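You operate a simulated robot arm through the tools that you are given. There is no shell and no other tool. Be economical: measure what you need, move in short steps, check, and stop when the job is done.

You run a simulated robot arm. Do the job below in one go: nothing can be reset, and whatever is moved stays where it is left.

JOB
Unlock the press and fill it with water to the 20 ml mark.
Fine: turn the orange knob free, open the fill knob before you wind out, shut it after. Draw no air, spill nothing; leave the other knobs alone.

Only the result counts: the job must be done as asked and must still hold three seconds after the hand-in. Knocking over, shifting, dropping, spilling or breaking anything else fails it.

ROBOT AND FRAMES
A 7-joint arm with a two-finger parallel gripper, fixed in place. Base frame: the origin is at the foot of the arm, x ahead of it, y to its left, z up. Lengths are in mm, angles in degrees, forces in N, time in s.
With the tool pointing down near the work surface it reaches from about 320 to 780 mm from the base axis. Its first joint turns from -166.0 to 166.0 degrees. Payload 3.91 kg.
The TCP is the grasp point between the finger pads, 30 mm short of the fingertips. In the tool frame z runs along the fingers and y along their closing line. The gripper opens to 110 mm. The fingers are 20 mm wide and 10 mm thick; the gripper's body (48 by 112 mm) begins 55 mm behind the TCP.
Orientation is that of the tool frame in the base frame, as a unit quaternion [w, x, y, z]. With the fingers straight down and closing along the base's y, the tool's x points along the base's -x, its y along +y and its z along -z.

CONTROLS
- The arm moves only by the tool arm_command. Its argument "steps" is a list that holds one entry, the list of rows, each a list of 7 numbers: the shift along the base's x, y, z in mm, then the turn, a rotation vector about the base's x, y, z in rad, then the gripper command, from -1 (fully open) to 1 (shut), values between in proportion. In form: [[[x, y, z, rx, ry, rz, hand], ...]]. A call has 1 to 10 rows; each row shifts and turns the commanded pose from where the row before left it. Rows are played at 5 a second. More than 50 mm and 8.6 degrees between two rows, or a gripper value outside its range, and nothing of the call is played. Where a pose cannot be reached the arm comes as near as it can. A force on the tool above 40 N (or 10 N above the force at the start of the call, whichever is more), or a blocked arm, ends the call early, and 0.2 s more pass. Each finger travels about 153 mm/s and halts on what it meets, pressing with about 31 N; the grip force reading is that of the motor and also rises with nothing between the fingers. The clock runs only during rows and for 0.2 s after the last one: add rows that do not move to give the fingers time. The reply holds the time, the measured pose of the TCP, the force on the tool along the base axes, the opening and the grip force, in the units named above and with some noise, with the torque about the TCP (base axes, N m) and any sound that the robot's microphone picked up.
- Cameras (640 x 400 px; columns grow to the right, rows downward): "scene" is fixed at [48.6, -499.6, 1723.1]; the picture's right is [0.76, -0.65, 0.00], its down [-0.40, -0.46, -0.79] and it looks along [0.52, 0.60, -0.61] (base axes); focal length 321 px, centre (320, 200). "wrist" rides on the gripper at [77, 7, -114] in the tool frame; the picture's right is [-0.09, 1.00, 0.00], its down [-0.80, -0.07, -0.59] and it looks along [-0.59, -0.05, 0.80] (tool axes); focal length 270 px, centre (320, 200).
- snapshot(camera): a new picture of that camera. The clock stands still meanwhile.
- raise_lower(by): slides the trunk up (or, below 0, down) by that many mm; the arm rides with it, the base frame stays. It gives what a move gives, with no picture.
- measure_at(camera, pixels): for up to 12 pixels [column, row] of the newest picture of that camera ("zoom" is the newest enlarged one), the place [x, y, z] in the base frame of the surface seen there, good to about 3 mm. The clock stands still meanwhile.
- inspect(camera, box): a new picture of the part [left, top, right, bottom] of that camera's present view, enlarged. The clock stands still meanwhile.
- sign_off(): hands the job in; it is judged then, once.

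Go step by step. Measure first, check grasps and placings, and put right what went wrong. The budget is 80 turns and 46 pictures, counting those below and the enlarged ones. Unless the task says otherwise, let go and move clear before handing in, and close with one line.

The tools are called after ">>>" as a command line: name --argument value ..., lists and objects as JSON in quotes. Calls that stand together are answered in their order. arm_command: Moves the arm, as the interface text tells. Its arguments: {"type":"object","properties":{"steps":{"type":"array","items":{"type":"array","items":{"type":"array","items":{"type":"number"}}}}},"required":["steps"]} The other tools are called the same way: raise_lower (by) slides the trunk up or down; snapshot (camera) takes a picture; measure_at (camera, pixels) gives the place of the surface under pixels of a picture; inspect (camera, box) takes an enlarged picture of a part of a camera's view; sign_off () hands the job in.

At the start:

```text
clock: 0.0
eef_pos: [289.8, 171.8, 1403.6]
tool_rot: [0.0, -0.001, 1.0, 0.001]
wrist_force: [1.1, -0.7, 0.0]
wrist_torque: [-0.02, 0.05, -0.01]
width: 110.0
grip_force: 0.0
trunk travel left (down, up): [-575.0, 35.0]
```

scene: 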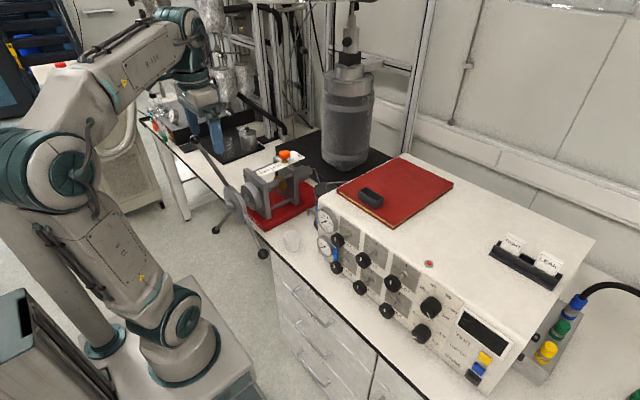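
wrist: 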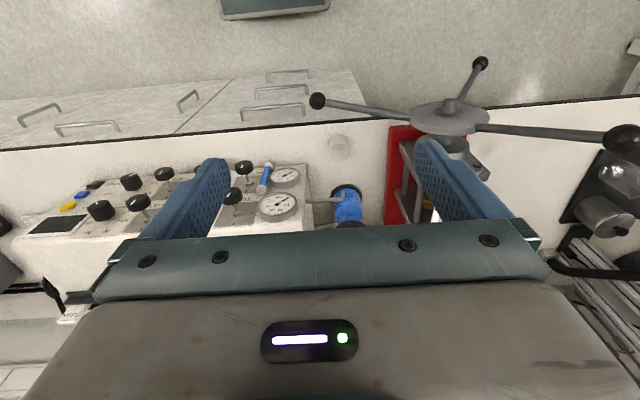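

The scene shows a screw press with a three-arm capstan near (255,195), an orange knob on top at (288,156), and a panel with many knobs at (340-430, 240-330). I'll enlarge both regions.

>>> inspect --camera "scene" --box '[200, 130, 340, 270]'

>>> inspect --camera "scene" --box '[300, 190, 520, 390]'

>>> inspect --camera "wrist" --box '[0, 130, 400, 250]'

```text
2.86 times, centred on (270, 200) of scene
```

zoom: 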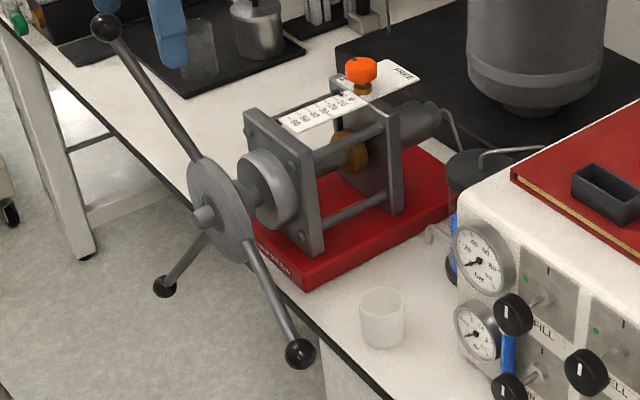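

```text
2.00 times, centred on (410, 290) of scene
```

zoom: 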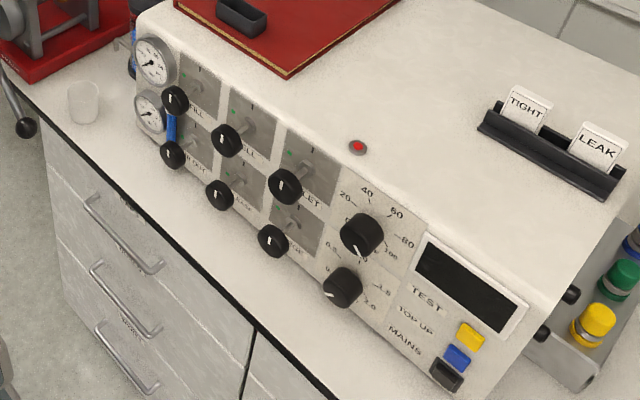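

```text
1.60 times, centred on (200, 190) of wrist
```

zoom: 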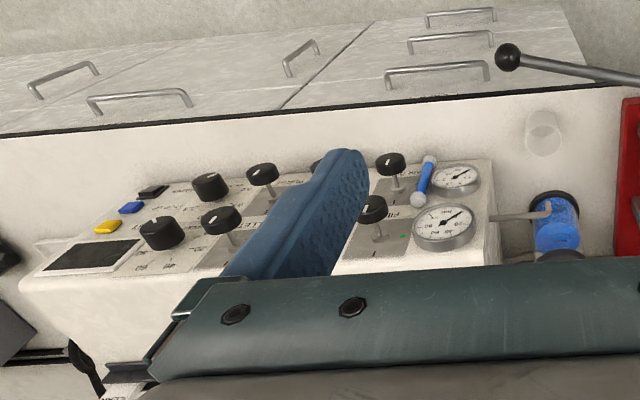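

The panel's upper-left knob near (340,240) reads FILL, and the orange knob has a FREE label beside it. I'll zoom tighter on both to read the scale and the knob marks.

>>> inspect --camera "scene" --box '[312, 205, 382, 275]'

>>> inspect --camera "scene" --box '[252, 145, 302, 185]'

>>> measure_at --camera "scene" --pixels '[[285, 155], [288, 158], [245, 204], [223, 137], [263, 254], [215, 231], [338, 240], [292, 240], [360, 260], [336, 267], [322, 217], [308, 148]]'

```text
5.71 times, centred on (347, 240) of scene
```

zoom: 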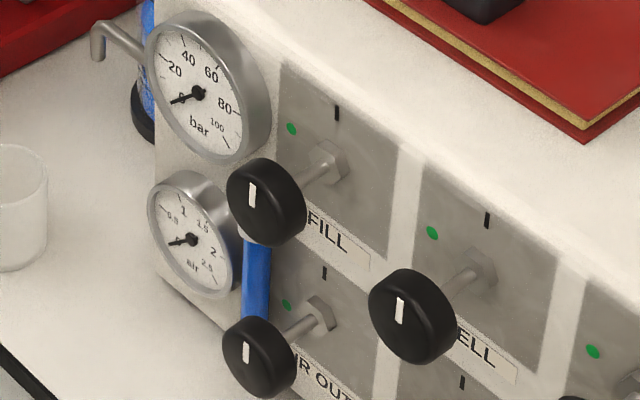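

```text
10.00 times, centred on (277, 165) of scene
```

zoom: 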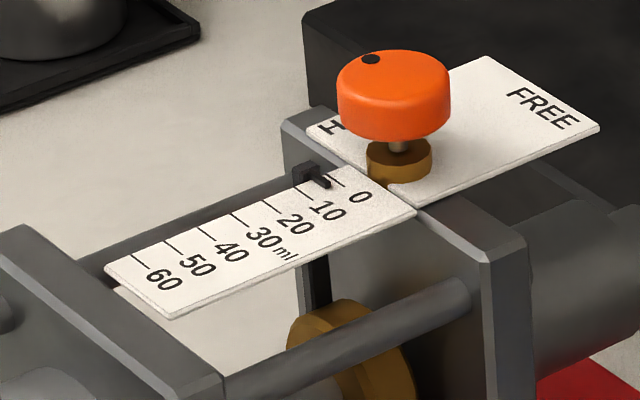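

```text
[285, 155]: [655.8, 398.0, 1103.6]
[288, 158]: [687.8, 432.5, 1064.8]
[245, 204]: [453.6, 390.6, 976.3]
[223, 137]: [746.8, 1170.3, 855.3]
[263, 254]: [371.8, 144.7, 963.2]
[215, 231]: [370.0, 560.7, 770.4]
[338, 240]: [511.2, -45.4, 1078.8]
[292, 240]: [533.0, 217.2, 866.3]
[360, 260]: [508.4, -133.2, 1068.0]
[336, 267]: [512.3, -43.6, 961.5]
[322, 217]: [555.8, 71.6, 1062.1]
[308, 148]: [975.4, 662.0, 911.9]
```

The lock knob's black dot is toward the H side, FREE lies on the far side, and the pointer is near 0 ml. I'll measure the key points of the wheel, knob plate and valve.

>>> measure_at --camera "scene" --pixels '[[195, 140], [215, 231], [263, 253], [230, 205], [236, 205], [283, 153], [288, 155], [297, 156], [302, 157], [262, 173], [286, 164], [214, 229]]'

>>> inspect --camera "scene" --box '[180, 125, 280, 265]'

```text
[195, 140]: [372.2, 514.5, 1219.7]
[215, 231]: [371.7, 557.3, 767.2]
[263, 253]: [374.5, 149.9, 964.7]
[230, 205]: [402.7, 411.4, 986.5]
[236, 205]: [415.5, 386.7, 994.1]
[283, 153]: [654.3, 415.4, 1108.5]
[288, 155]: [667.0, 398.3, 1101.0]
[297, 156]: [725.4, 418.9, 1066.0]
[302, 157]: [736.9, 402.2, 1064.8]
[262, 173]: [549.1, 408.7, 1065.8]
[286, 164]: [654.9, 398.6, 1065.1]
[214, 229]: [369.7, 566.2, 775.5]
```

```text
2.86 times, centred on (230, 195) of scene
```

zoom: 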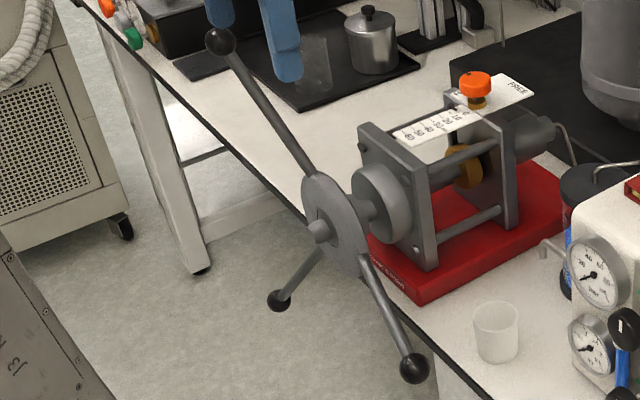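

Wheel hub axis is along x at about y=407, z=984, with balls at radius ~255. The orange knob is at about (668,408,1100). I move above the lock knob to view it with the wrist camera.

>>> arm_command --steps '[[[30, 25, -10, 0, 0, 0, -1], [30, 25, -10, 0, 0, 0, -1], [30, 25, -10, 0, 0, 0, -1], [30, 25, -10, 0, 0, 0, -1], [30, 25, -10, 0, 0, 0, -1], [30, 25, -10, 0, 0, 0, -1], [30, 25, -10, 0, 0, 0, -1], [30, 25, -10, 0, 0, 0, -1], [20, 25, -10, 0, 0, 0, -1], [0, 0, 0, 0, 0, 0, -1]]]'

>>> snapshot --camera "wrist"

```text
clock: 2.2
eef_pos: [543.7, 389.0, 1316.5]
tool_rot: [0.0, 0.0, 1.0, -0.001]
wrist_force: [-0.6, 0.3, 0.1]
wrist_torque: [-0.04, 0.02, -0.01]
width: 110.0
grip_force: 0.0
out of reach, approached as far as the arm can: row 9
trunk travel left (down, up): [-575.0, 35.0]
```

```text
37 pictures are left
```

wrist: 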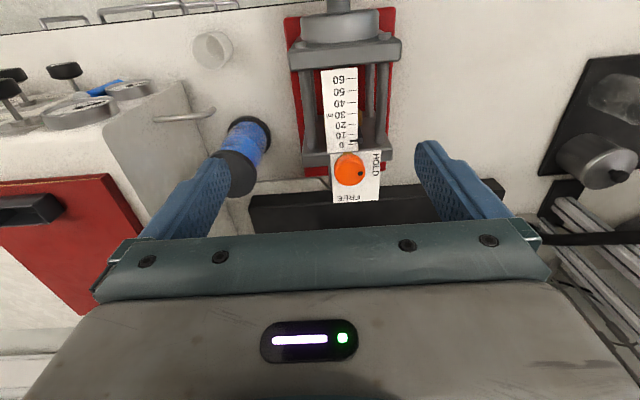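

HOLD is on the +y side of the orange knob (350,168), FREE on the +x side, with the dot now at HOLD. So it needs a quarter turn clockwise seen from above. Reach was limited up here, so I lower the trunk and move out over the knob.

>>> raise_lower --by -130

>>> arm_command --steps '[[[30, 5, 0, 0, 0, 0, -1], [30, 5, 0, 0, 0, 0, -1], [30, 5, 0, 0, 0, 0, -1], [34, 3, 0, 0, 0, 0, -1], [0, 0, 0, 0, 0, 0, -1]]]'

>>> snapshot --camera "scene"

```text
clock: 3.8
eef_pos: [543.0, 388.4, 1187.7]
tool_rot: [0.0, 0.0, 1.0, 0.001]
wrist_force: [0.0, -0.4, 0.0]
wrist_torque: [0.04, 0.02, 0.02]
width: 109.9
grip_force: 0.0
trunk travel left (down, up): [-445.0, 165.0]
```

```text
clock: 5.0
eef_pos: [557.6, 378.0, 1174.1]
tool_rot: [0.0, -0.001, 1.0, 0.0]
wrist_force: [-0.5, 0.5, -0.4]
wrist_torque: [-0.02, -0.02, -0.02]
width: 110.0
grip_force: 0.1
out of reach, approached as far as the arm can: row 1, 2, 3, 4
trunk travel left (down, up): [-445.0, 165.0]
```

```text
36 pictures are left
```

scene: 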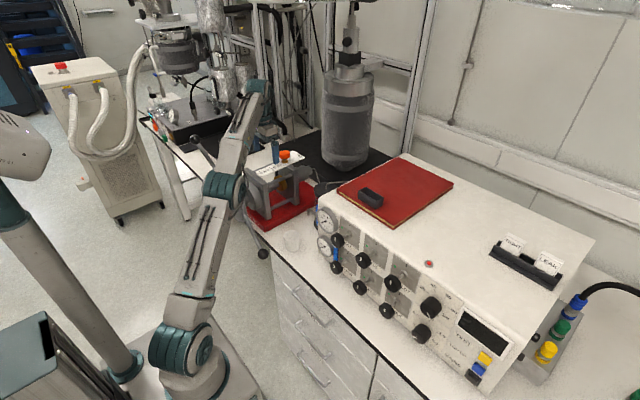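

The arm is stretched because the shoulder is low. I'll raise the trunk fully and then reach down and out toward the knob.

>>> raise_lower --by 165

>>> arm_command --steps '[[[0, 0, -45, 0, 0, 0, -1], [0, 0, -45, 0, 0, 0, -1], [0, 0, -45, 0, 0, 0, -1], [0, 0, -35, 0, 0, 0, -1], [25, 7, 0, 0, 0, 0, -1], [25, 7, 0, 0, 0, 0, -1], [25, 7, 0, 0, 0, 0, -1], [25, 7, 0, 0, 0, 0, -1], [0, 0, 0, 0, 0, 0, -1]]]'

```text
clock: 6.8
eef_pos: [559.2, 376.9, 1338.4]
tool_rot: [-0.001, -0.001, 1.0, 0.0]
wrist_force: [-0.6, 0.5, 0.0]
wrist_torque: [-0.01, 0.01, 0.01]
width: 109.7
grip_force: 0.0
trunk travel left (down, up): [-610.0, 0.0]
```

```text
clock: 8.8
eef_pos: [646.7, 389.7, 1165.8]
tool_rot: [0.0, 0.0, 1.0, 0.0]
wrist_force: [0.5, 0.0, -0.3]
wrist_torque: [0.05, -0.02, -0.02]
width: 109.9
grip_force: 0.1
out of reach, approached as far as the arm can: row 8
trunk travel left (down, up): [-610.0, 0.0]
```

Now reaching r=755 at z=1166, and it improves lower down. I take a wrist view to localise the knob.

>>> snapshot --camera "wrist"

```text
35 pictures are left
```

wrist: 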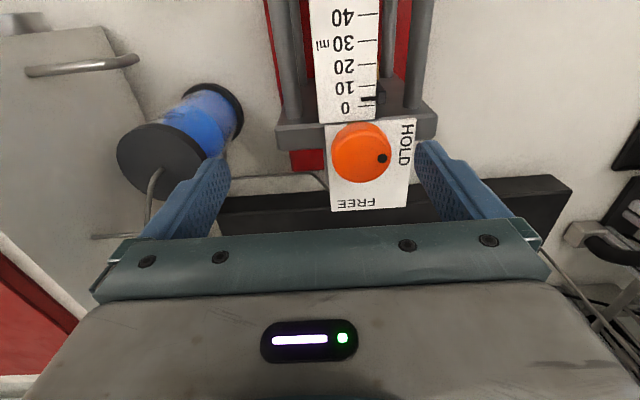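

>>> measure_at --camera "wrist" --pixels '[[334, 154], [388, 150], [360, 125], [363, 178], [361, 152], [383, 158], [380, 195], [373, 98], [345, 106], [340, 42], [342, 65]]'

```text
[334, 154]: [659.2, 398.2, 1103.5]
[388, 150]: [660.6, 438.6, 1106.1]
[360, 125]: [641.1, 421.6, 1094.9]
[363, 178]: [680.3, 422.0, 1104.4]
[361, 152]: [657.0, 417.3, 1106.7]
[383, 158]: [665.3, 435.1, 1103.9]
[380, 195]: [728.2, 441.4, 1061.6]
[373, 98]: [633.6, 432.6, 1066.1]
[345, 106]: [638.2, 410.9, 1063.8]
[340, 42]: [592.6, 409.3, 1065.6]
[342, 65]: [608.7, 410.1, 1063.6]
```

Knob centre is about (660,418), top z≈1105, diameter ≈42 mm. I descend with the fingers straddling it.

>>> arm_command --steps '[[[0, 14, -10, 0, 0, 0, -1], [0, 14, -10, 0, 0, 0, -1], [0, 0, -18, 0, 0, 0, -1], [4, 0, -18, 0, 0, 0, -1], [8, 0, 0, 0, 0, 0, -1], [0, 0, 0, 0, 0, 0, -1]]]'

```text
clock: 10.2
eef_pos: [646.8, 411.7, 1106.8]
tool_rot: [0.0, 0.0, 1.0, 0.0]
wrist_force: [-0.4, 0.1, -0.5]
wrist_torque: [0.0, -0.02, 0.01]
width: 109.9
grip_force: 0.0
out of reach, approached as far as the arm can: row 1, 2, 4, 5
trunk travel left (down, up): [-610.0, 0.0]
```

Still 14 mm short radially. A 7° outward tilt of the tool will give the reach.

>>> arm_command --steps '[[[0, 0, 0, 0.033, -0.052, 0, -1], [0, 0, 0, 0.033, -0.052, 0, -1], [7, 3, 0, 0, 0, 0, -1], [6, 3, 0, 0, 0, 0, -1], [0, 0, 0, 0, 0, 0, -1]]]'

>>> snapshot --camera "wrist"

```text
clock: 11.4
eef_pos: [668.9, 425.3, 1108.6]
tool_rot: [0.052, -0.001, 0.998, 0.033]
wrist_force: [0.4, 0.8, 0.1]
wrist_torque: [-0.03, 0.02, -0.03]
width: 110.0
grip_force: 0.1
out of reach, approached as far as the arm can: row 1, 2, 3, 4
trunk travel left (down, up): [-610.0, 0.0]
```

```text
34 pictures are left
```

wrist: 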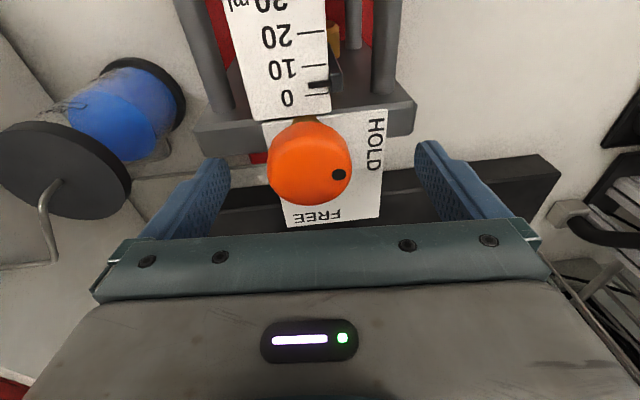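

>>> measure_at --camera "wrist" --pixels '[[270, 165], [349, 160], [308, 125], [310, 203], [309, 162]]'

>>> arm_command --steps '[[[-9, -7, 0, 0, 0, 0, -1], [0, 0, 0, 0, 0, 0, -1]]]'

```text
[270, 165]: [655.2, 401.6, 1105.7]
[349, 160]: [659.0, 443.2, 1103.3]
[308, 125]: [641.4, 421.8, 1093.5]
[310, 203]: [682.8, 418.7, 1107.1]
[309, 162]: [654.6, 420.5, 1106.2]
```

```text
clock: 12.1
eef_pos: [667.8, 424.0, 1110.7]
tool_rot: [0.051, 0.001, 0.998, 0.033]
wrist_force: [-0.5, 0.2, 0.4]
wrist_torque: [-0.03, -0.02, -0.04]
width: 109.9
grip_force: 0.0
out of reach, approached as far as the arm can: row 1
trunk travel left (down, up): [-610.0, 0.0]
```

The commanded pose is still slightly beyond reach, so I back off to the knob centre (661,421).

>>> arm_command --steps '[[[-8, -4, 0, 0, 0, 0, -1], [0, 0, 0, 0, 0, 0, -1]]]'

```text
clock: 12.7
eef_pos: [668.0, 423.5, 1112.6]
tool_rot: [0.051, 0.0, 0.998, 0.032]
wrist_force: [0.6, 0.0, 0.2]
wrist_torque: [0.0, 0.01, 0.02]
width: 109.9
grip_force: 0.0
out of reach, approached as far as the arm can: row 1
trunk travel left (down, up): [-610.0, 0.0]
```

>>> arm_command --steps '[[[-7, -6, -4, 0, 0, 0, -1], [0, 0, 0, 0, 0, 0, -1]]]'

```text
clock: 13.2
eef_pos: [668.2, 423.4, 1109.6]
tool_rot: [0.053, 0.0, 0.998, 0.033]
wrist_force: [0.1, -1.2, 1.1]
wrist_torque: [0.02, 0.0, -0.04]
width: 109.8
grip_force: 0.1
out of reach, approached as far as the arm can: row 1
trunk travel left (down, up): [-610.0, 0.0]
```

>>> arm_command --steps '[[[-10, -3, 0, 0, 0, 0, -1], [-5, 0, 0, 0, 0, 0, -1], [0, 0, 0, 0, 0, 0, -1]]]'

```text
clock: 14.1
eef_pos: [663.8, 429.1, 1112.4]
tool_rot: [0.051, 0.0, 0.998, 0.032]
wrist_force: [0.1, -0.8, -0.3]
wrist_torque: [0.01, -0.02, -0.01]
width: 110.0
grip_force: 0.0
out of reach, approached as far as the arm can: row 1, 2
trunk travel left (down, up): [-610.0, 0.0]
```

The response suggests the IK is stuck at full stretch. I'll pull back radially a bit more to free it.

>>> arm_command --steps '[[[-8, -8, 0, 0, 0, 0, -1], [0, 0, 0, 0, 0, 0, -1]]]'

```text
clock: 14.7
eef_pos: [665.7, 426.0, 1115.1]
tool_rot: [0.052, 0.001, 0.998, 0.032]
wrist_force: [0.4, -0.3, 0.3]
wrist_torque: [0.02, 0.04, -0.01]
width: 110.2
grip_force: 0.0
out of reach, approached as far as the arm can: row 1
trunk travel left (down, up): [-610.0, 0.0]
```

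>>> arm_command --steps '[[[-10, -5, 0, 0, 0, 0, -1], [-10, -5, 0, 0, 0, 0, -1], [-10, -5, 0, 0, 0, 0, -1], [0, 0, 0, 0, 0, 0, -1]]]'

```text
clock: 15.7
eef_pos: [661.2, 428.9, 1122.7]
tool_rot: [0.051, -0.001, 0.998, 0.032]
wrist_force: [-0.5, 0.3, 0.6]
wrist_torque: [0.03, -0.03, 0.02]
width: 110.0
grip_force: 0.1
out of reach, approached as far as the arm can: row 1, 2, 3
trunk travel left (down, up): [-610.0, 0.0]
```

>>> arm_command --steps '[[[0, 0, 20, 0, 0, 0, -1], [-15, 0, 0, 0, 0, 0, -1], [-15, 0, 0, 0, 0, 0, -1], [-15, 0, 0, 0, 0, 0, -1], [0, 0, 0, 0, 0, 0, -1]]]'

```text
clock: 16.9
eef_pos: [639.0, 447.8, 1149.5]
tool_rot: [0.052, 0.0, 0.998, 0.032]
wrist_force: [0.7, -0.5, 0.7]
wrist_torque: [-0.02, -0.01, -0.03]
width: 110.0
grip_force: 0.1
out of reach, approached as far as the arm can: row 2, 3, 4
trunk travel left (down, up): [-610.0, 0.0]
```

Retreating is flagged as "out of reach" too, which suggests a joint limit rather than stretch. I look at the arm's configuration.

>>> snapshot --camera "scene"

```text
33 pictures are left
```

scene: 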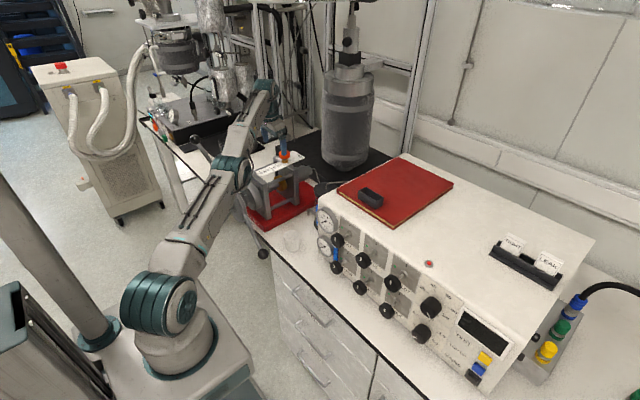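

The arm is dead straight (elbow singular), so the IK gets stuck. I'll pull well back and up to bend the elbow, then redo the approach without overshooting.

>>> arm_command --steps '[[[-25, -12, 10, 0, 0, 0, -1], [-25, -12, 10, 0, 0, 0, -1], [-25, -12, 10, 0, 0, 0, -1], [-25, -12, 10, 0, 0, 0, -1], [0, 0, 0, 0, 0, 0, -1]]]'

```text
clock: 18.1
eef_pos: [606.5, 453.7, 1218.9]
tool_rot: [0.051, 0.0, 0.998, 0.032]
wrist_force: [0.3, 0.2, -0.3]
wrist_torque: [-0.02, 0.01, 0.0]
width: 110.1
grip_force: 0.0
out of reach, approached as far as the arm can: row 1, 2, 3, 4
trunk travel left (down, up): [-610.0, 0.0]
```

>>> arm_command --steps '[[[0, 0, 0, -0.033, 0.052, 0, -1], [0, 0, 0, -0.033, 0.052, 0, -1], [0, 0, -30, 0, 0, 0, -1], [0, 0, 0, 0, 0, 0, -1]]]'

```text
clock: 19.1
eef_pos: [593.6, 435.2, 1182.8]
tool_rot: [0.0, 0.0, 1.0, 0.0]
wrist_force: [-0.4, -0.2, 0.5]
wrist_torque: [0.0, -0.05, -0.01]
width: 110.2
grip_force: 0.1
out of reach, approached as far as the arm can: row 1, 2
trunk travel left (down, up): [-610.0, 0.0]
```

Moving down freed it. I go down here at x≈594 beside the scale, then tilt, then slide out along x with the fingers straddling the knob.

>>> arm_command --steps '[[[0, -7, -25, 0, 0, 0, -1], [0, -7, -25, 0, 0, 0, -1], [0, 0, -23, 0, 0, 0, -1], [0, 0, 0, 0.033, -0.052, 0, -1], [0, 0, 0, 0.033, -0.052, 0, -1], [0, 0, 0, 0.033, -0.052, 0, -1], [0, 0, 0, 0, 0, 0, -1]]]'

```text
clock: 20.6
eef_pos: [594.0, 422.8, 1109.2]
tool_rot: [0.079, 0.001, 0.996, 0.049]
wrist_force: [0.0, -0.6, -0.1]
wrist_torque: [0.0, 0.02, 0.04]
width: 109.9
grip_force: 0.0
trunk travel left (down, up): [-610.0, 0.0]
```

All in reach now. I slide out over the knob.

>>> arm_command --steps '[[[17, 0, 0, 0, 0, 0, -1], [17, 0, 0, 0, 0, 0, -1], [17, -1, 0, 0, 0, 0, -1], [16, -1, 0, 0, 0, 0, -1], [0, 0, 0, 0, 0, 0, -1]]]'

>>> snapshot --camera "wrist"

```text
clock: 21.9
eef_pos: [658.7, 419.6, 1108.5]
tool_rot: [0.077, 0.0, 0.996, 0.05]
wrist_force: [-0.6, 0.1, -0.3]
wrist_torque: [0.03, -0.01, 0.01]
width: 110.1
grip_force: 0.1
trunk travel left (down, up): [-610.0, 0.0]
```

```text
32 pictures are left
```

wrist: 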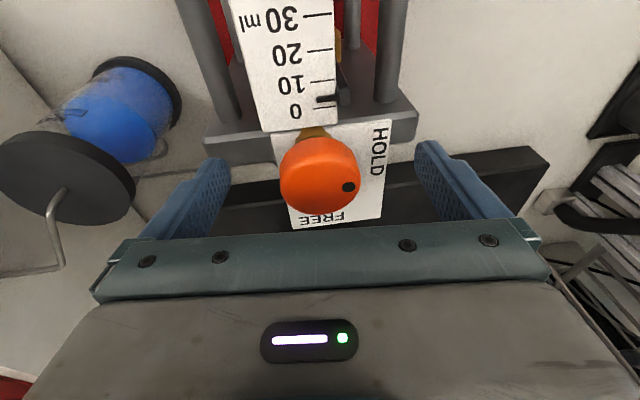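

The knob sits centred between the fingers. I close on it.

>>> arm_command --steps '[[[0, 0, 0, 0, 0, 0, 0], [0, 0, 0, 0, 0, 0, 1], [0, 0, 0, 0, 0, 0, 1], [0, 0, 0, 0, 0, 0, 1]]]'

```text
clock: 22.9
eef_pos: [659.7, 419.7, 1108.8]
tool_rot: [0.077, 0.0, 0.996, 0.049]
wrist_force: [-1.5, -1.8, -0.4]
wrist_torque: [-1.16, -0.05, -0.03]
width: 45.3
grip_force: 44.5
trunk travel left (down, up): [-610.0, 0.0]
```

Gripped at 45 mm. I turn clockwise about the tool axis.

>>> arm_command --steps '[[[0, 0, 0, 0.0217, 0.0137, -0.1376, 1], [0, 0, 0, 0.0217, 0.0137, -0.1376, 1], [0, 0, 0, 0.0217, 0.0137, -0.1376, 1], [0, 0, 0, 0.0217, 0.0137, -0.1376, 1], [0, 0, 0, 0.0217, 0.0137, -0.1376, 1], [0, 0, 0, 0.0217, 0.0137, -0.1376, 1], [0, 0, 0, 0, 0, 0, 1]]]'

```text
clock: 24.4
eef_pos: [659.8, 421.1, 1110.5]
tool_rot: [0.051, 0.407, 0.909, 0.077]
wrist_force: [2.8, 0.9, 1.8]
wrist_torque: [-0.92, -0.12, -0.02]
width: 46.9
grip_force: 44.8
trunk travel left (down, up): [-610.0, 0.0]
```

>>> arm_command --steps '[[[0, 0, 0, 0.0217, 0.0137, -0.1376, 1], [0, 0, 0, 0.0217, 0.0137, -0.1376, 1], [0, 0, 0, 0.0217, 0.0137, -0.1376, 1], [0, 0, 0, 0.0217, 0.0137, -0.1376, 1], [0, 0, 0, 0.0217, 0.0137, -0.1376, 1], [0, 0, 0, 0.005, 0.003, -0.03, 1], [0, 0, 0, 0, 0, 0, 1]]]'

>>> inspect --camera "scene" --box '[252, 125, 322, 185]'

```text
clock: 26.1
eef_pos: [661.4, 421.2, 1110.1]
tool_rot: [0.021, 0.704, 0.704, 0.092]
wrist_force: [19.7, 9.2, 14.9]
wrist_torque: [-0.57, 0.16, 0.02]
width: 46.4
grip_force: 45.2
trunk travel left (down, up): [-610.0, 0.0]
```

```text
6.67 times, centred on (287, 155) of scene
```

zoom: 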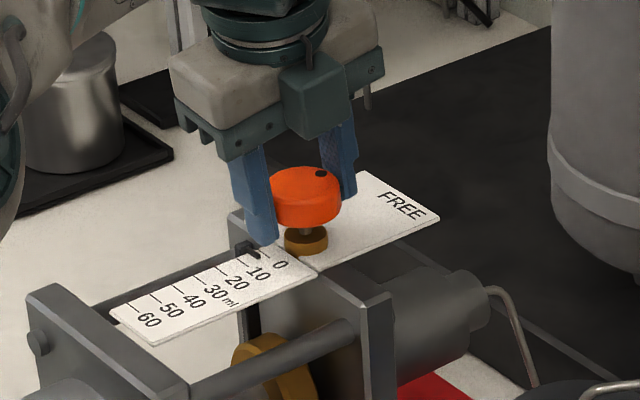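

The dot has turned to the FREE side. I release and slide out sideways (−y), along the open finger gap, which also shortens the reach.

>>> arm_command --steps '[[[0, 0, 0, 0, 0, 0, -1], [0, 0, 0, 0, 0, 0, -1], [0, 0, 0, 0, 0, 0, -1], [0, -20, 0, 0, 0, 0, -1], [0, -30, 0, 0, 0, 0, -1], [0, -40, 0, 0, 0, 0, -1], [0, 0, 0, 0, 0, 0, -1]]]'

>>> inspect --camera "scene" --box '[252, 125, 322, 185]'

```text
clock: 27.6
eef_pos: [659.7, 331.2, 1108.5]
tool_rot: [0.021, 0.703, 0.705, 0.09]
wrist_force: [-0.6, 0.6, 0.3]
wrist_torque: [-0.01, -0.05, 0.0]
width: 110.0
grip_force: 0.1
trunk travel left (down, up): [-610.0, 0.0]
```

```text
6.67 times, centred on (287, 155) of scene
```

zoom: 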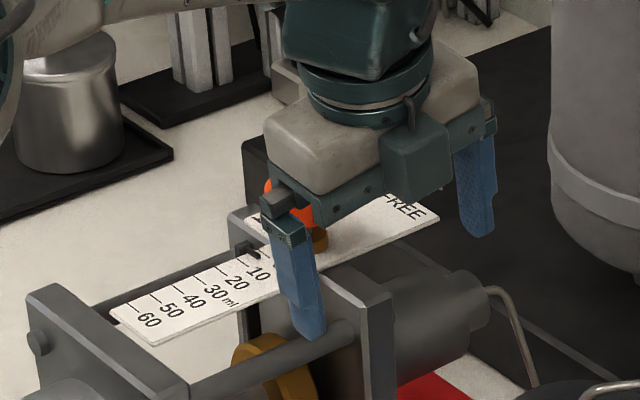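

The knob is turned to FREE and the hand is clear. Now I retreat up and toward the panel side to set up a horizontal grasp of the FILL knob.

>>> arm_command --steps '[[[-25, -25, 15, 0, 0, 0, -1], [-30, -30, 20, 0, 0, 0, -1], [-35, -30, 20, 0, 0, 0, -1], [-35, -30, 20, 0, 0, 0, -1], [-35, -30, 15, 0, 0, 0, -1], [-35, -30, 10, 0, 0, 0, -1], [-35, -30, 0, 0, 0, 0, -1], [-30, -35, 0, 0, 0, 0, -1], [-20, -40, 0, 0, 0, 0, -1], [0, -40, 0, 0, 0, 0, -1]]]'

>>> arm_command --steps '[[[0, -10, 0, 0, -0.14, 0, -1], [0, -10, 0, 0, -0.14, 0, -1], [0, -10, 0, 0, -0.14, 0, -1], [0, -10, 0, 0, -0.14, 0, -1], [0, 0, 0, 0, -0.14, 0, -1], [0, 0, 0, 0, -0.14, 0, -1], [0, 0, 0, 0, -0.14, 0, -1], [0, 0, 0, 0, -0.14, 0, -1], [0, 0, 0, 0, -0.14, 0, -1], [0, 0, 0, 0, -0.14, 0, -1]]]'

```text
refused: row 3 steps farther than a row can; nothing moved
```

```text
clock: 29.9
eef_pos: [660.5, 289.5, 1108.3]
tool_rot: [0.471, 0.48, 0.525, 0.522]
wrist_force: [-0.1, 0.2, 0.2]
wrist_torque: [0.0, -0.01, 0.0]
width: 109.9
grip_force: 0.1
trunk travel left (down, up): [-610.0, 0.0]
```

The first call was refused for step size, so the pitch happened in place; forces are nil and tool now points along +x. I retract in −x first and check the scene.

>>> arm_command --steps '[[[-40, 0, 10, 0, 0, 0, -1], [-40, 0, 10, 0, 0, 0, -1], [-40, 0, 10, 0, 0, 0, -1], [-40, 0, 10, 0, 0, 0, -1], [-40, -10, 0, 0, 0, 0, -1], [-30, -30, 0, 0, 0, 0, -1], [0, -40, 0, 0, 0, 0, -1], [0, -40, 0, 0, 0, 0, -1]]]'

>>> snapshot --camera "scene"

```text
clock: 31.6
eef_pos: [470.2, 212.1, 1146.9]
tool_rot: [0.47, 0.482, 0.525, 0.522]
wrist_force: [0.3, -0.5, -0.8]
wrist_torque: [0.04, -0.01, 0.03]
width: 110.1
grip_force: 0.1
out of reach, approached as far as the arm can: row 7, 8
trunk travel left (down, up): [-610.0, 0.0]
```

```text
29 pictures are left
```

scene: 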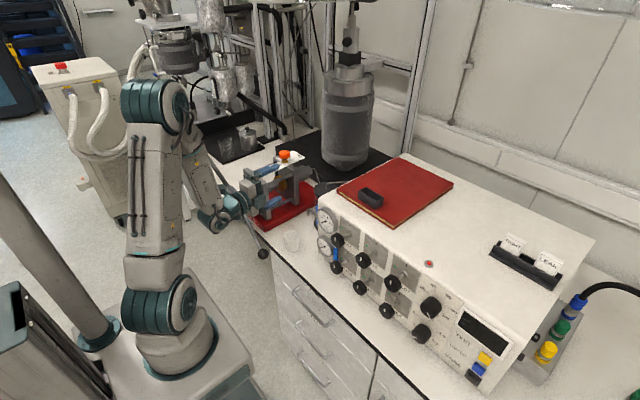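

The hand is horizontal but the forearm is steep, limiting reach near the base. I'll raise the hand and lower the trunk to flatten the forearm.

>>> arm_command --steps '[[[0, 0, 40, 0, 0, 0, -1], [0, 0, 40, 0, 0, 0, -1], [0, 0, 40, 0, 0, 0, -1], [0, 0, 40, 0, 0, 0, -1], [0, -20, 40, 0, 0, 0, -1], [0, -40, 0, 0, 0, 0, -1], [0, -40, 0, 0, 0, 0, -1], [0, -40, 0, 0, 0, 0, -1], [0, -40, 0, 0, 0, 0, -1], [-20, -40, 0, 0, 0, 0, -1]]]'

```text
clock: 33.9
eef_pos: [461.4, -9.4, 1361.7]
tool_rot: [0.47, 0.48, 0.525, 0.522]
wrist_force: [-0.2, -0.6, 0.0]
wrist_torque: [-0.01, 0.02, 0.0]
width: 109.7
grip_force: 0.2
out of reach, approached as far as the arm can: row 9, 10
trunk travel left (down, up): [-610.0, 0.0]
```

>>> arm_command --steps '[[[0, 0, 0, -0.007, -0.013, -0.097, -1], [-20, 0, 0, 0, 0, 0, -1], [-20, 0, 0, 0, 0, 0, -1], [0, 0, 0, 0, 0, 0, -1]]]'

>>> raise_lower --by -150

>>> snapshot --camera "scene"

```text
clock: 34.9
eef_pos: [444.6, -6.9, 1383.4]
tool_rot: [0.5, 0.501, 0.501, 0.499]
wrist_force: [0.0, -0.4, -0.6]
wrist_torque: [0.02, -0.02, 0.01]
width: 110.1
grip_force: 0.1
out of reach, approached as far as the arm can: row 1, 2, 3
trunk travel left (down, up): [-610.0, 0.0]
```

```text
clock: 36.6
eef_pos: [443.5, -7.1, 1233.0]
tool_rot: [0.499, 0.5, 0.501, 0.499]
wrist_force: [0.3, 0.2, 0.4]
wrist_torque: [-0.04, 0.01, 0.01]
width: 109.9
grip_force: 0.0
trunk travel left (down, up): [-460.0, 150.0]
```

```text
28 pictures are left
```

scene: 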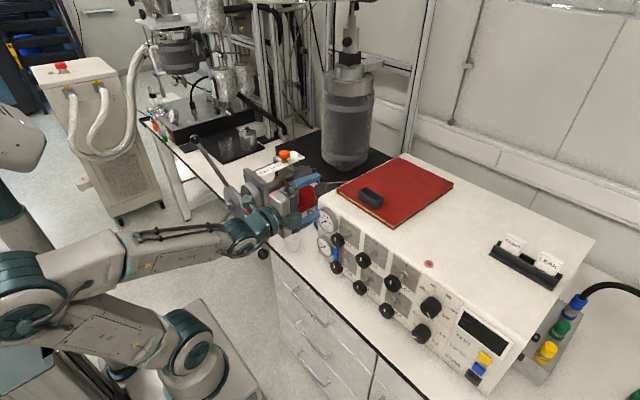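

The elbow is folded near its limit but usable. I shift to the knob's y, then lower the trunk to knob height, staying ahead of the knob face.

>>> arm_command --steps '[[[5, -20, 0, 0, 0, 0, -1], [5, -18, 0, 0, 0, 0, -1], [0, 0, 0, 0, 0, 0, -1]]]'

>>> raise_lower --by -150

>>> snapshot --camera "wrist"

>>> inspect --camera "scene" --box '[282, 195, 382, 275]'

```text
clock: 37.4
eef_pos: [455.6, -44.5, 1235.1]
tool_rot: [0.499, 0.5, 0.501, 0.499]
wrist_force: [0.3, 0.1, 0.0]
wrist_torque: [-0.03, -0.01, 0.0]
width: 110.1
grip_force: 0.0
trunk travel left (down, up): [-460.0, 150.0]
```

```text
clock: 39.1
eef_pos: [458.6, -42.8, 1078.9]
tool_rot: [0.496, 0.503, 0.506, 0.495]
wrist_force: [0.3, 0.0, -0.5]
wrist_torque: [-0.02, 0.03, -0.01]
width: 110.1
grip_force: 0.2
trunk travel left (down, up): [-310.0, 300.0]
```

```text
27 pictures are left
```

wrist: 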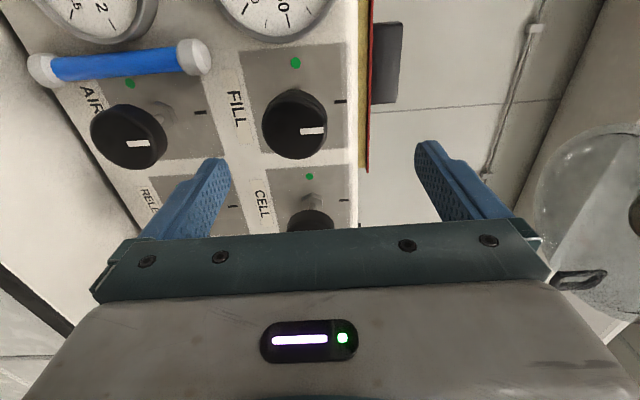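

```text
5.00 times, centred on (332, 235) of scene
```

zoom: 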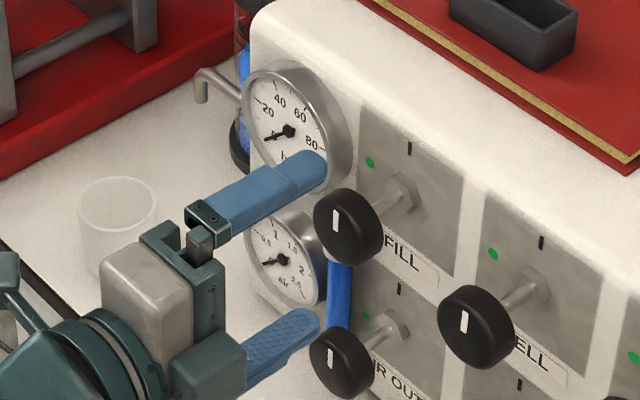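

The wrist view confirms: green mark is on the +y side (left) and the tick is on top, with FILL's mark at the top. So it opens by a quarter turn counter-clockwise. I measure the knob.

>>> measure_at --camera "wrist" --pixels '[[264, 124], [326, 124], [293, 94], [293, 128], [290, 152], [285, 85], [338, 102], [275, 10], [128, 140]]'

>>> measure_at --camera "zoom" --pixels '[[348, 230], [318, 228], [340, 195], [340, 262], [372, 225], [405, 190], [305, 160], [330, 195]]'

```text
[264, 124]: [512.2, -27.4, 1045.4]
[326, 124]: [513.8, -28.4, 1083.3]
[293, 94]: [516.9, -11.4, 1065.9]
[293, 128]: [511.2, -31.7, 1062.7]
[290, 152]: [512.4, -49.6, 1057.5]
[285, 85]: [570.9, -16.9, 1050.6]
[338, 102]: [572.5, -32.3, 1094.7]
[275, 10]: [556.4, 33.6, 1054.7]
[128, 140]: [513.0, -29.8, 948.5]
```

```text
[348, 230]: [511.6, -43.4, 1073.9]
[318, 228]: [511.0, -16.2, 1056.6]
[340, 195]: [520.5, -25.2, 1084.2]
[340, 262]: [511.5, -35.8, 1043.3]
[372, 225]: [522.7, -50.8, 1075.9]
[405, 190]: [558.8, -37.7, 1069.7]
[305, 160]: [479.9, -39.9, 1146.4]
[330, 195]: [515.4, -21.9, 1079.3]
```

Knob centre ≈ (519, −30, 1064), radius 20, panel at x≈572. I align and advance with an 80 mm opening.

>>> arm_command --steps '[[[0, 13, -15, 0, 0, 0, -0.45], [15, 0, 0, 0, 0, 0, -0.45], [15, 0, 0, 0, 0, 0, -0.45], [15, 0, 0, 0, 0, 0, -0.45], [11, 0, 0, 0, 0, 0, -0.45], [0, 0, 0, 0, 0, 0, -0.45]]]'

>>> snapshot --camera "wrist"

```text
clock: 40.5
eef_pos: [512.0, -31.2, 1070.5]
tool_rot: [0.5, 0.5, 0.501, 0.5]
wrist_force: [-0.2, 0.0, 0.5]
wrist_torque: [0.01, 0.01, -0.03]
width: 79.8
grip_force: 0.0
trunk travel left (down, up): [-310.0, 300.0]
```

```text
25 pictures are left
```

wrist: 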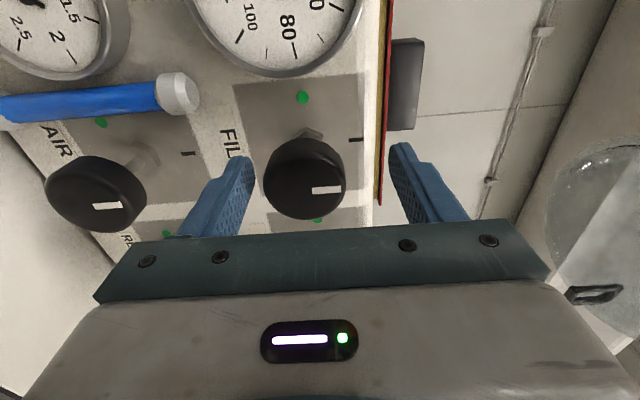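

The hand sits 6 mm high (knob at column 305 vs 320), so I lower, advance a little, and close.

>>> arm_command --steps '[[[5, 0, -6, 0, 0, 0, -0.45], [0, 0, 0, 0, 0, 0, -0.45], [0, 0, 0, 0, 0, 0, 0.1], [0, 0, 0, 0, 0, 0, 1], [0, 0, 0, 0, 0, 0, 1], [0, 0, 0, 0, 0, 0, 1]]]'

```text
clock: 42.0
eef_pos: [516.6, -30.6, 1062.9]
tool_rot: [0.498, 0.502, 0.501, 0.499]
wrist_force: [-3.6, -0.2, -17.7]
wrist_torque: [0.0, -0.41, 0.19]
width: 43.6
grip_force: 45.3
trunk travel left (down, up): [-310.0, 300.0]
```

Gripped, but 18 N vertical preload; I shift down 2 mm to relieve it.

>>> arm_command --steps '[[[0, 0, -2, 0, 0, 0, 1], [0, 0, 0, 0, 0, 0, 1]]]'

```text
clock: 42.5
eef_pos: [517.4, -31.9, 1061.8]
tool_rot: [0.5, 0.5, 0.5, 0.5]
wrist_force: [-3.0, 1.0, -4.8]
wrist_torque: [0.01, 0.48, 0.24]
width: 43.6
grip_force: 44.8
trunk travel left (down, up): [-310.0, 300.0]
```

Relieved. Now the counter-clockwise turn (negative about x), first half.

>>> arm_command --steps '[[[0, 0, 0, -0.14, 0, 0, 1], [0, 0, 0, -0.14, 0, 0, 1], [0, 0, 0, -0.14, 0, 0, 1], [0, 0, 0, -0.14, 0, 0, 1], [0, 0, 0, -0.14, 0, 0, 1], [0, 0, 0, 0, 0, 0, 1]]]'

```text
clock: 44.0
eef_pos: [516.9, -31.7, 1061.3]
tool_rot: [0.641, 0.299, 0.642, 0.296]
wrist_force: [-3.1, -1.4, -8.3]
wrist_torque: [-0.01, -0.86, -0.24]
width: 43.8
grip_force: 45.7
trunk travel left (down, up): [-310.0, 300.0]
```

>>> arm_command --steps '[[[0, 0, 0, -0.14, 0, 0, 1], [0, 0, 0, -0.14, 0, 0, 1], [0, 0, 0, -0.14, 0, 0, 1], [0, 0, 0, -0.14, 0, 0, 1], [0, 0, 0, -0.14, 0, 0, 1], [0, 0, 0, -0.14, 0, 0, 1], [0, 0, 0, -0.03, 0, 0, 1], [0, 0, 0, 0, 0, 0, 1]]]'

>>> inspect --camera "scene" --box '[300, 205, 380, 270]'

```text
clock: 45.8
eef_pos: [517.1, -33.0, 1061.4]
tool_rot: [0.706, 0.001, 0.708, -0.001]
wrist_force: [-3.9, -7.2, -15.6]
wrist_torque: [0.03, 0.18, 0.19]
width: 43.7
grip_force: 45.3
trunk travel left (down, up): [-310.0, 300.0]
```

```text
6.15 times, centred on (340, 238) of scene
```

zoom: 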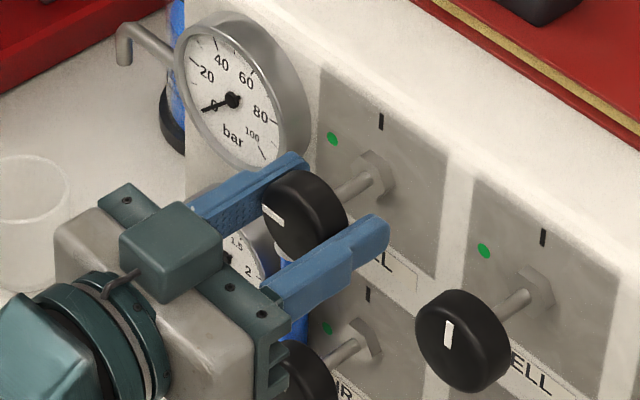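

FILL's mark now points to the green dot. I open slightly and back straight off.

>>> arm_command --steps '[[[0, 0, 0, 0, 0, 0, -0.09], [0, 0, 0, 0, 0, 0, -0.09], [-15, 0, 0, 0, 0, 0, -0.09], [-20, 0, 0, 0, 0, 0, -0.09], [-20, 0, 0, 0, 0, 0, -0.09], [0, 0, 0, 0, 0, 0, -0.09]]]'

>>> snapshot --camera "scene"

```text
clock: 47.1
eef_pos: [463.2, -32.3, 1065.0]
tool_rot: [0.707, 0.002, 0.707, -0.001]
wrist_force: [0.0, -0.2, 0.0]
wrist_torque: [-0.03, -0.01, 0.06]
width: 60.0
grip_force: 0.1
trunk travel left (down, up): [-310.0, 300.0]
```

```text
23 pictures are left
```

scene: 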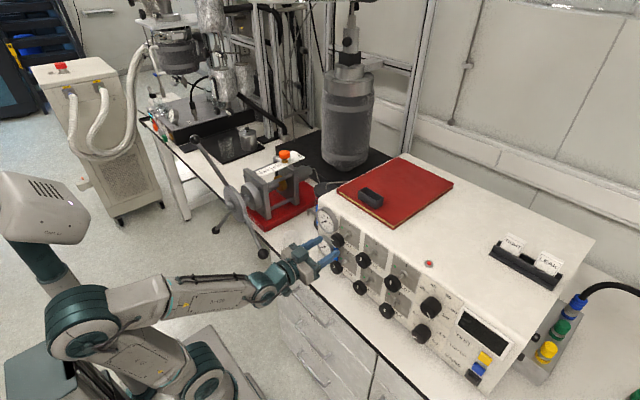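

Valve open, others untouched. Next the wheel: I plan to poke closed fingers between spokes and push the −y spoke up (counter-clockwise from the handle side). I measure the bench edge, hub, and clearances.

>>> measure_at --camera "scene" --pixels '[[272, 264], [280, 262], [292, 250], [264, 252], [258, 235], [252, 222], [229, 204], [243, 205], [215, 165], [196, 140], [225, 218], [216, 231]]'

>>> inspect --camera "scene" --box '[180, 125, 320, 275]'

```text
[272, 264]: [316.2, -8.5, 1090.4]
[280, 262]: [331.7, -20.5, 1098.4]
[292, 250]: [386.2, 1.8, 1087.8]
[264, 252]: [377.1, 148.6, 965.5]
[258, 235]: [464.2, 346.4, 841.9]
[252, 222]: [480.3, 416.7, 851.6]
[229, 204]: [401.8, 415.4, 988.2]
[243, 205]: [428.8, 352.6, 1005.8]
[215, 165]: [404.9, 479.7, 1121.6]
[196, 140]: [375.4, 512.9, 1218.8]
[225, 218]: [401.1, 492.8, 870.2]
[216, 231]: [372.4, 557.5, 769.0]
```

```text
2.67 times, centred on (250, 200) of scene
```

zoom: 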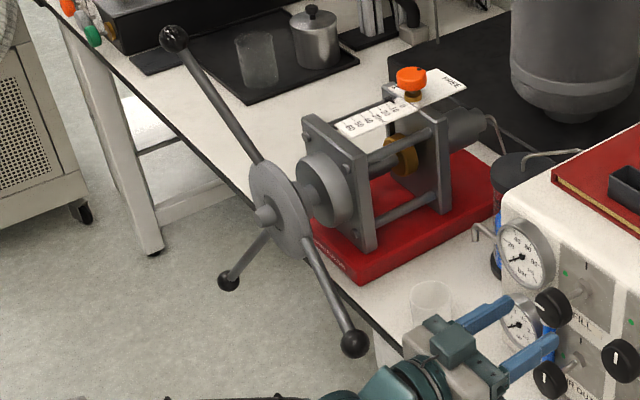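

Bench top z≈842 with edge x≈460; spokes at mid-length are at x≈402, hub at (418, 975). I shift to y=40, close the fingers, lower the trunk to pass under ball C, and go in below that spoke.

>>> arm_command --steps '[[[-3, 25, 0, 0, 0, 0, 1], [-3, 25, 0, 0, 0, 0, 1], [0, 20, 0, 0, 0, 0, 1], [0, 0, 0, 0, 0, 0, 1]]]'

>>> raise_lower --by -185

>>> arm_command --steps '[[[-5, 30, 0, 0, 0, 0, 1], [-5, 30, 0, 0, 0, 0, 1], [-5, 30, 0, 0, 0, 0, 1], [-5, 30, 0, 0, 0, 0, 1], [-5, 40, 0, 0, 0, 0, 1], [-5, 40, 0, 0, 0, 0, 1], [0, 0, 0, 0, 0, 0, 1]]]'

```text
clock: 48.1
eef_pos: [461.6, 37.2, 1065.2]
tool_rot: [0.707, 0.001, 0.707, -0.001]
wrist_force: [-0.1, -1.1, 0.5]
wrist_torque: [0.01, 0.02, 0.01]
width: 0.1
grip_force: 31.0
out of reach, approached as far as the arm can: row 1
trunk travel left (down, up): [-310.0, 300.0]
```

```text
clock: 50.2
eef_pos: [468.3, 36.6, 869.7]
tool_rot: [0.697, 0.002, 0.717, 0.0]
wrist_force: [0.6, 0.5, -0.2]
wrist_torque: [-0.04, -0.02, -0.02]
width: 0.0
grip_force: 31.2
trunk travel left (down, up): [-125.0, 485.0]
```

```text
clock: 50.9
eef_pos: [463.4, 95.3, 861.8]
tool_rot: [0.69, 0.016, 0.724, 0.001]
wrist_force: [-0.9, -11.9, 13.7]
wrist_torque: [-0.18, -0.4, -0.41]
width: 0.0
grip_force: 31.3
trunk travel left (down, up): [-125.0, 485.0]
stopped in row 3: the force on the tool passed its limit (the readings are from after the stop); the commanded pose is now the measured one
```

Contact after two rows near (463, 95, 862), with force −y/+z. I look before moving.

>>> inspect --camera "scene" --box '[200, 190, 360, 330]'

>>> snapshot --camera "wrist"

```text
2.86 times, centred on (280, 260) of scene
```

zoom: 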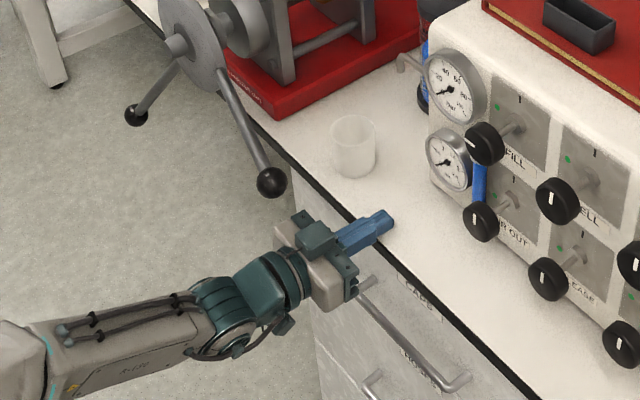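

```text
20 pictures are left
```

wrist: 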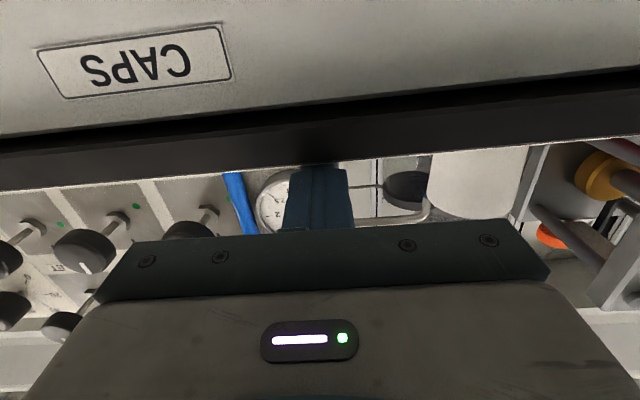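

The fingertips grazed the bench top (sagging pose, z≈850). Nothing was shifted. I lift 28 mm, level the pitch, and continue under the ball.

>>> arm_command --steps '[[[0, 0, 10, 0, 0, 0, 1], [0, 0, 18, 0, -0.048, 0, 1], [0, 0, 0, 0, 0, 0, 1]]]'

```text
clock: 51.7
eef_pos: [471.5, 95.5, 875.8]
tool_rot: [0.694, 0.017, 0.72, 0.001]
wrist_force: [0.4, -0.1, -0.5]
wrist_torque: [-0.01, -0.02, 0.01]
width: 0.1
grip_force: 30.9
trunk travel left (down, up): [-125.0, 485.0]
```

>>> arm_command --steps '[[[-5, 15, 5, 0, 0, 0, 1], [-5, 15, 5, 0, 0, 0, 1], [0, 0, 0, 0, 0, 0, 1], [0, 0, 0, 0, 0, 0, 1]]]'

```text
clock: 52.9
eef_pos: [469.6, 121.0, 869.2]
tool_rot: [0.679, 0.022, 0.734, 0.004]
wrist_force: [-1.1, 0.8, 0.7]
wrist_torque: [-0.02, 0.01, -0.01]
width: 0.0
grip_force: 30.9
trunk travel left (down, up): [-125.0, 485.0]
stopped in row 4: the arm was blocked; the commanded pose is now the measured one
```

The arm is blocked elsewhere, with no tool force. I check the whole arm.

>>> snapshot --camera "scene"

```text
19 pictures are left
```

scene: 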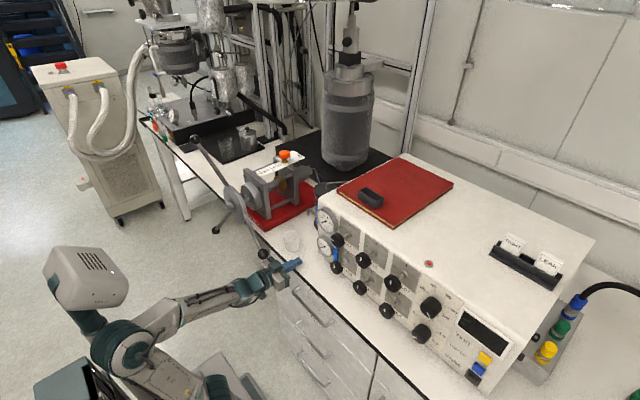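

The elbow, folded back, is touching the robot's own column. I back out in −y clear of ball C, then raise the trunk to regain the elbow-up configuration.

>>> arm_command --steps '[[[0, -20, 5, 0, 0, 0, 1], [0, -25, 5, 0, 0, 0, 1], [0, -25, 5, 0, 0, 0, 1], [0, -25, 0, 0, 0, 0, 1], [0, -25, 0, 0, 0, 0, 1], [0, 0, 0, 0, 0, 0, 1]]]'

>>> raise_lower --by 485

```text
clock: 54.3
eef_pos: [473.8, -2.5, 876.6]
tool_rot: [0.672, 0.022, 0.74, 0.003]
wrist_force: [-0.1, 0.1, 1.1]
wrist_torque: [0.0, 0.0, -0.01]
width: 0.0
grip_force: 30.8
trunk travel left (down, up): [-125.0, 485.0]
```

```text
refused: 485 is not a number from -400 to 400
```

>>> arm_command --steps '[[[-8, 22, 0, 0, -0.04, 0, 1], [-5, 0, 0, 0, -0.04, 0, 1], [0, 0, 0, 0, 0, 0, 1]]]'

>>> raise_lower --by 300

>>> raise_lower --by 185

```text
clock: 55.1
eef_pos: [465.8, 23.7, 867.4]
tool_rot: [0.692, 0.024, 0.722, 0.004]
wrist_force: [0.2, 0.4, -0.2]
wrist_torque: [-0.02, 0.03, 0.0]
width: 0.0
grip_force: 31.0
trunk travel left (down, up): [-125.0, 485.0]
```

```text
clock: 58.1
eef_pos: [456.5, 24.2, 1185.9]
tool_rot: [0.707, 0.022, 0.707, 0.005]
wrist_force: [-0.3, -0.3, -0.3]
wrist_torque: [0.03, 0.0, 0.01]
width: 0.2
grip_force: 31.2
trunk travel left (down, up): [-425.0, 185.0]
```

```text
clock: 60.1
eef_pos: [456.8, 24.0, 1370.9]
tool_rot: [0.707, 0.021, 0.707, 0.005]
wrist_force: [-0.4, 0.9, -0.6]
wrist_torque: [0.01, 0.05, 0.03]
width: 0.0
grip_force: 31.0
trunk travel left (down, up): [-610.0, 0.0]
```

Back at the top. I can enter the open sector above spoke C and push spoke A (25° left of top) round instead. I move over and descend there.

>>> arm_command --steps '[[[0, 40, 0, 0, 0, 0, 1], [0, 40, 0, 0, 0, 0, 1], [0, 40, 0, 0, 0, 0, 1], [0, 40, 0, 0, 0, 0, 1], [0, 40, -10, 0, 0, 0, 1], [0, 40, -20, 0, 0, 0, 1], [0, 30, -35, 0, 0, 0, 1], [0, 0, -40, 0, 0, 0, 1], [0, 0, -40, 0, 0, 0, 1], [0, 0, 0, 0, 0, 0, 1]]]'

```text
clock: 62.3
eef_pos: [458.7, 294.1, 1224.8]
tool_rot: [0.707, 0.02, 0.707, 0.006]
wrist_force: [-0.5, 0.4, -0.8]
wrist_torque: [-0.01, 0.0, 0.01]
width: 0.1
grip_force: 30.7
trunk travel left (down, up): [-610.0, 0.0]
```

>>> arm_command --steps '[[[-10, 20, -30, 0, 0, 0, 1], [-15, 20, -30, 0, 0, 0, 1], [-15, 20, -25, 0, 0, 0, 1], [-15, 20, -10, 0, 0, 0, 1], [-10, 20, -5, 0, 0, 0, 1], [0, 0, 0, 0, 0, 0, 1]]]'

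>>> snapshot --camera "scene"

```text
clock: 63.7
eef_pos: [389.5, 392.6, 1126.5]
tool_rot: [0.707, 0.021, 0.707, 0.005]
wrist_force: [0.3, 0.2, 0.0]
wrist_torque: [-0.04, 0.0, 0.04]
width: 0.0
grip_force: 30.4
trunk travel left (down, up): [-610.0, 0.0]
```

```text
18 pictures are left
```

scene: 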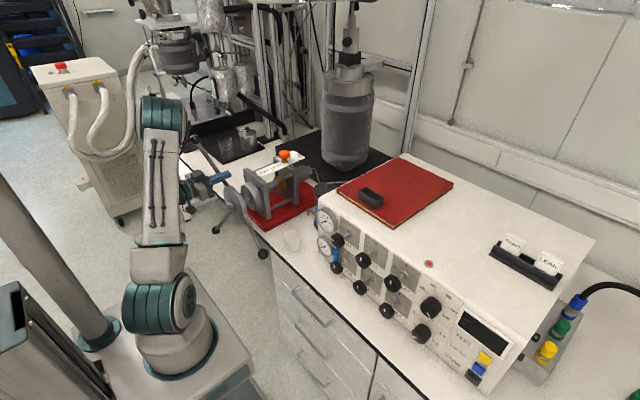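

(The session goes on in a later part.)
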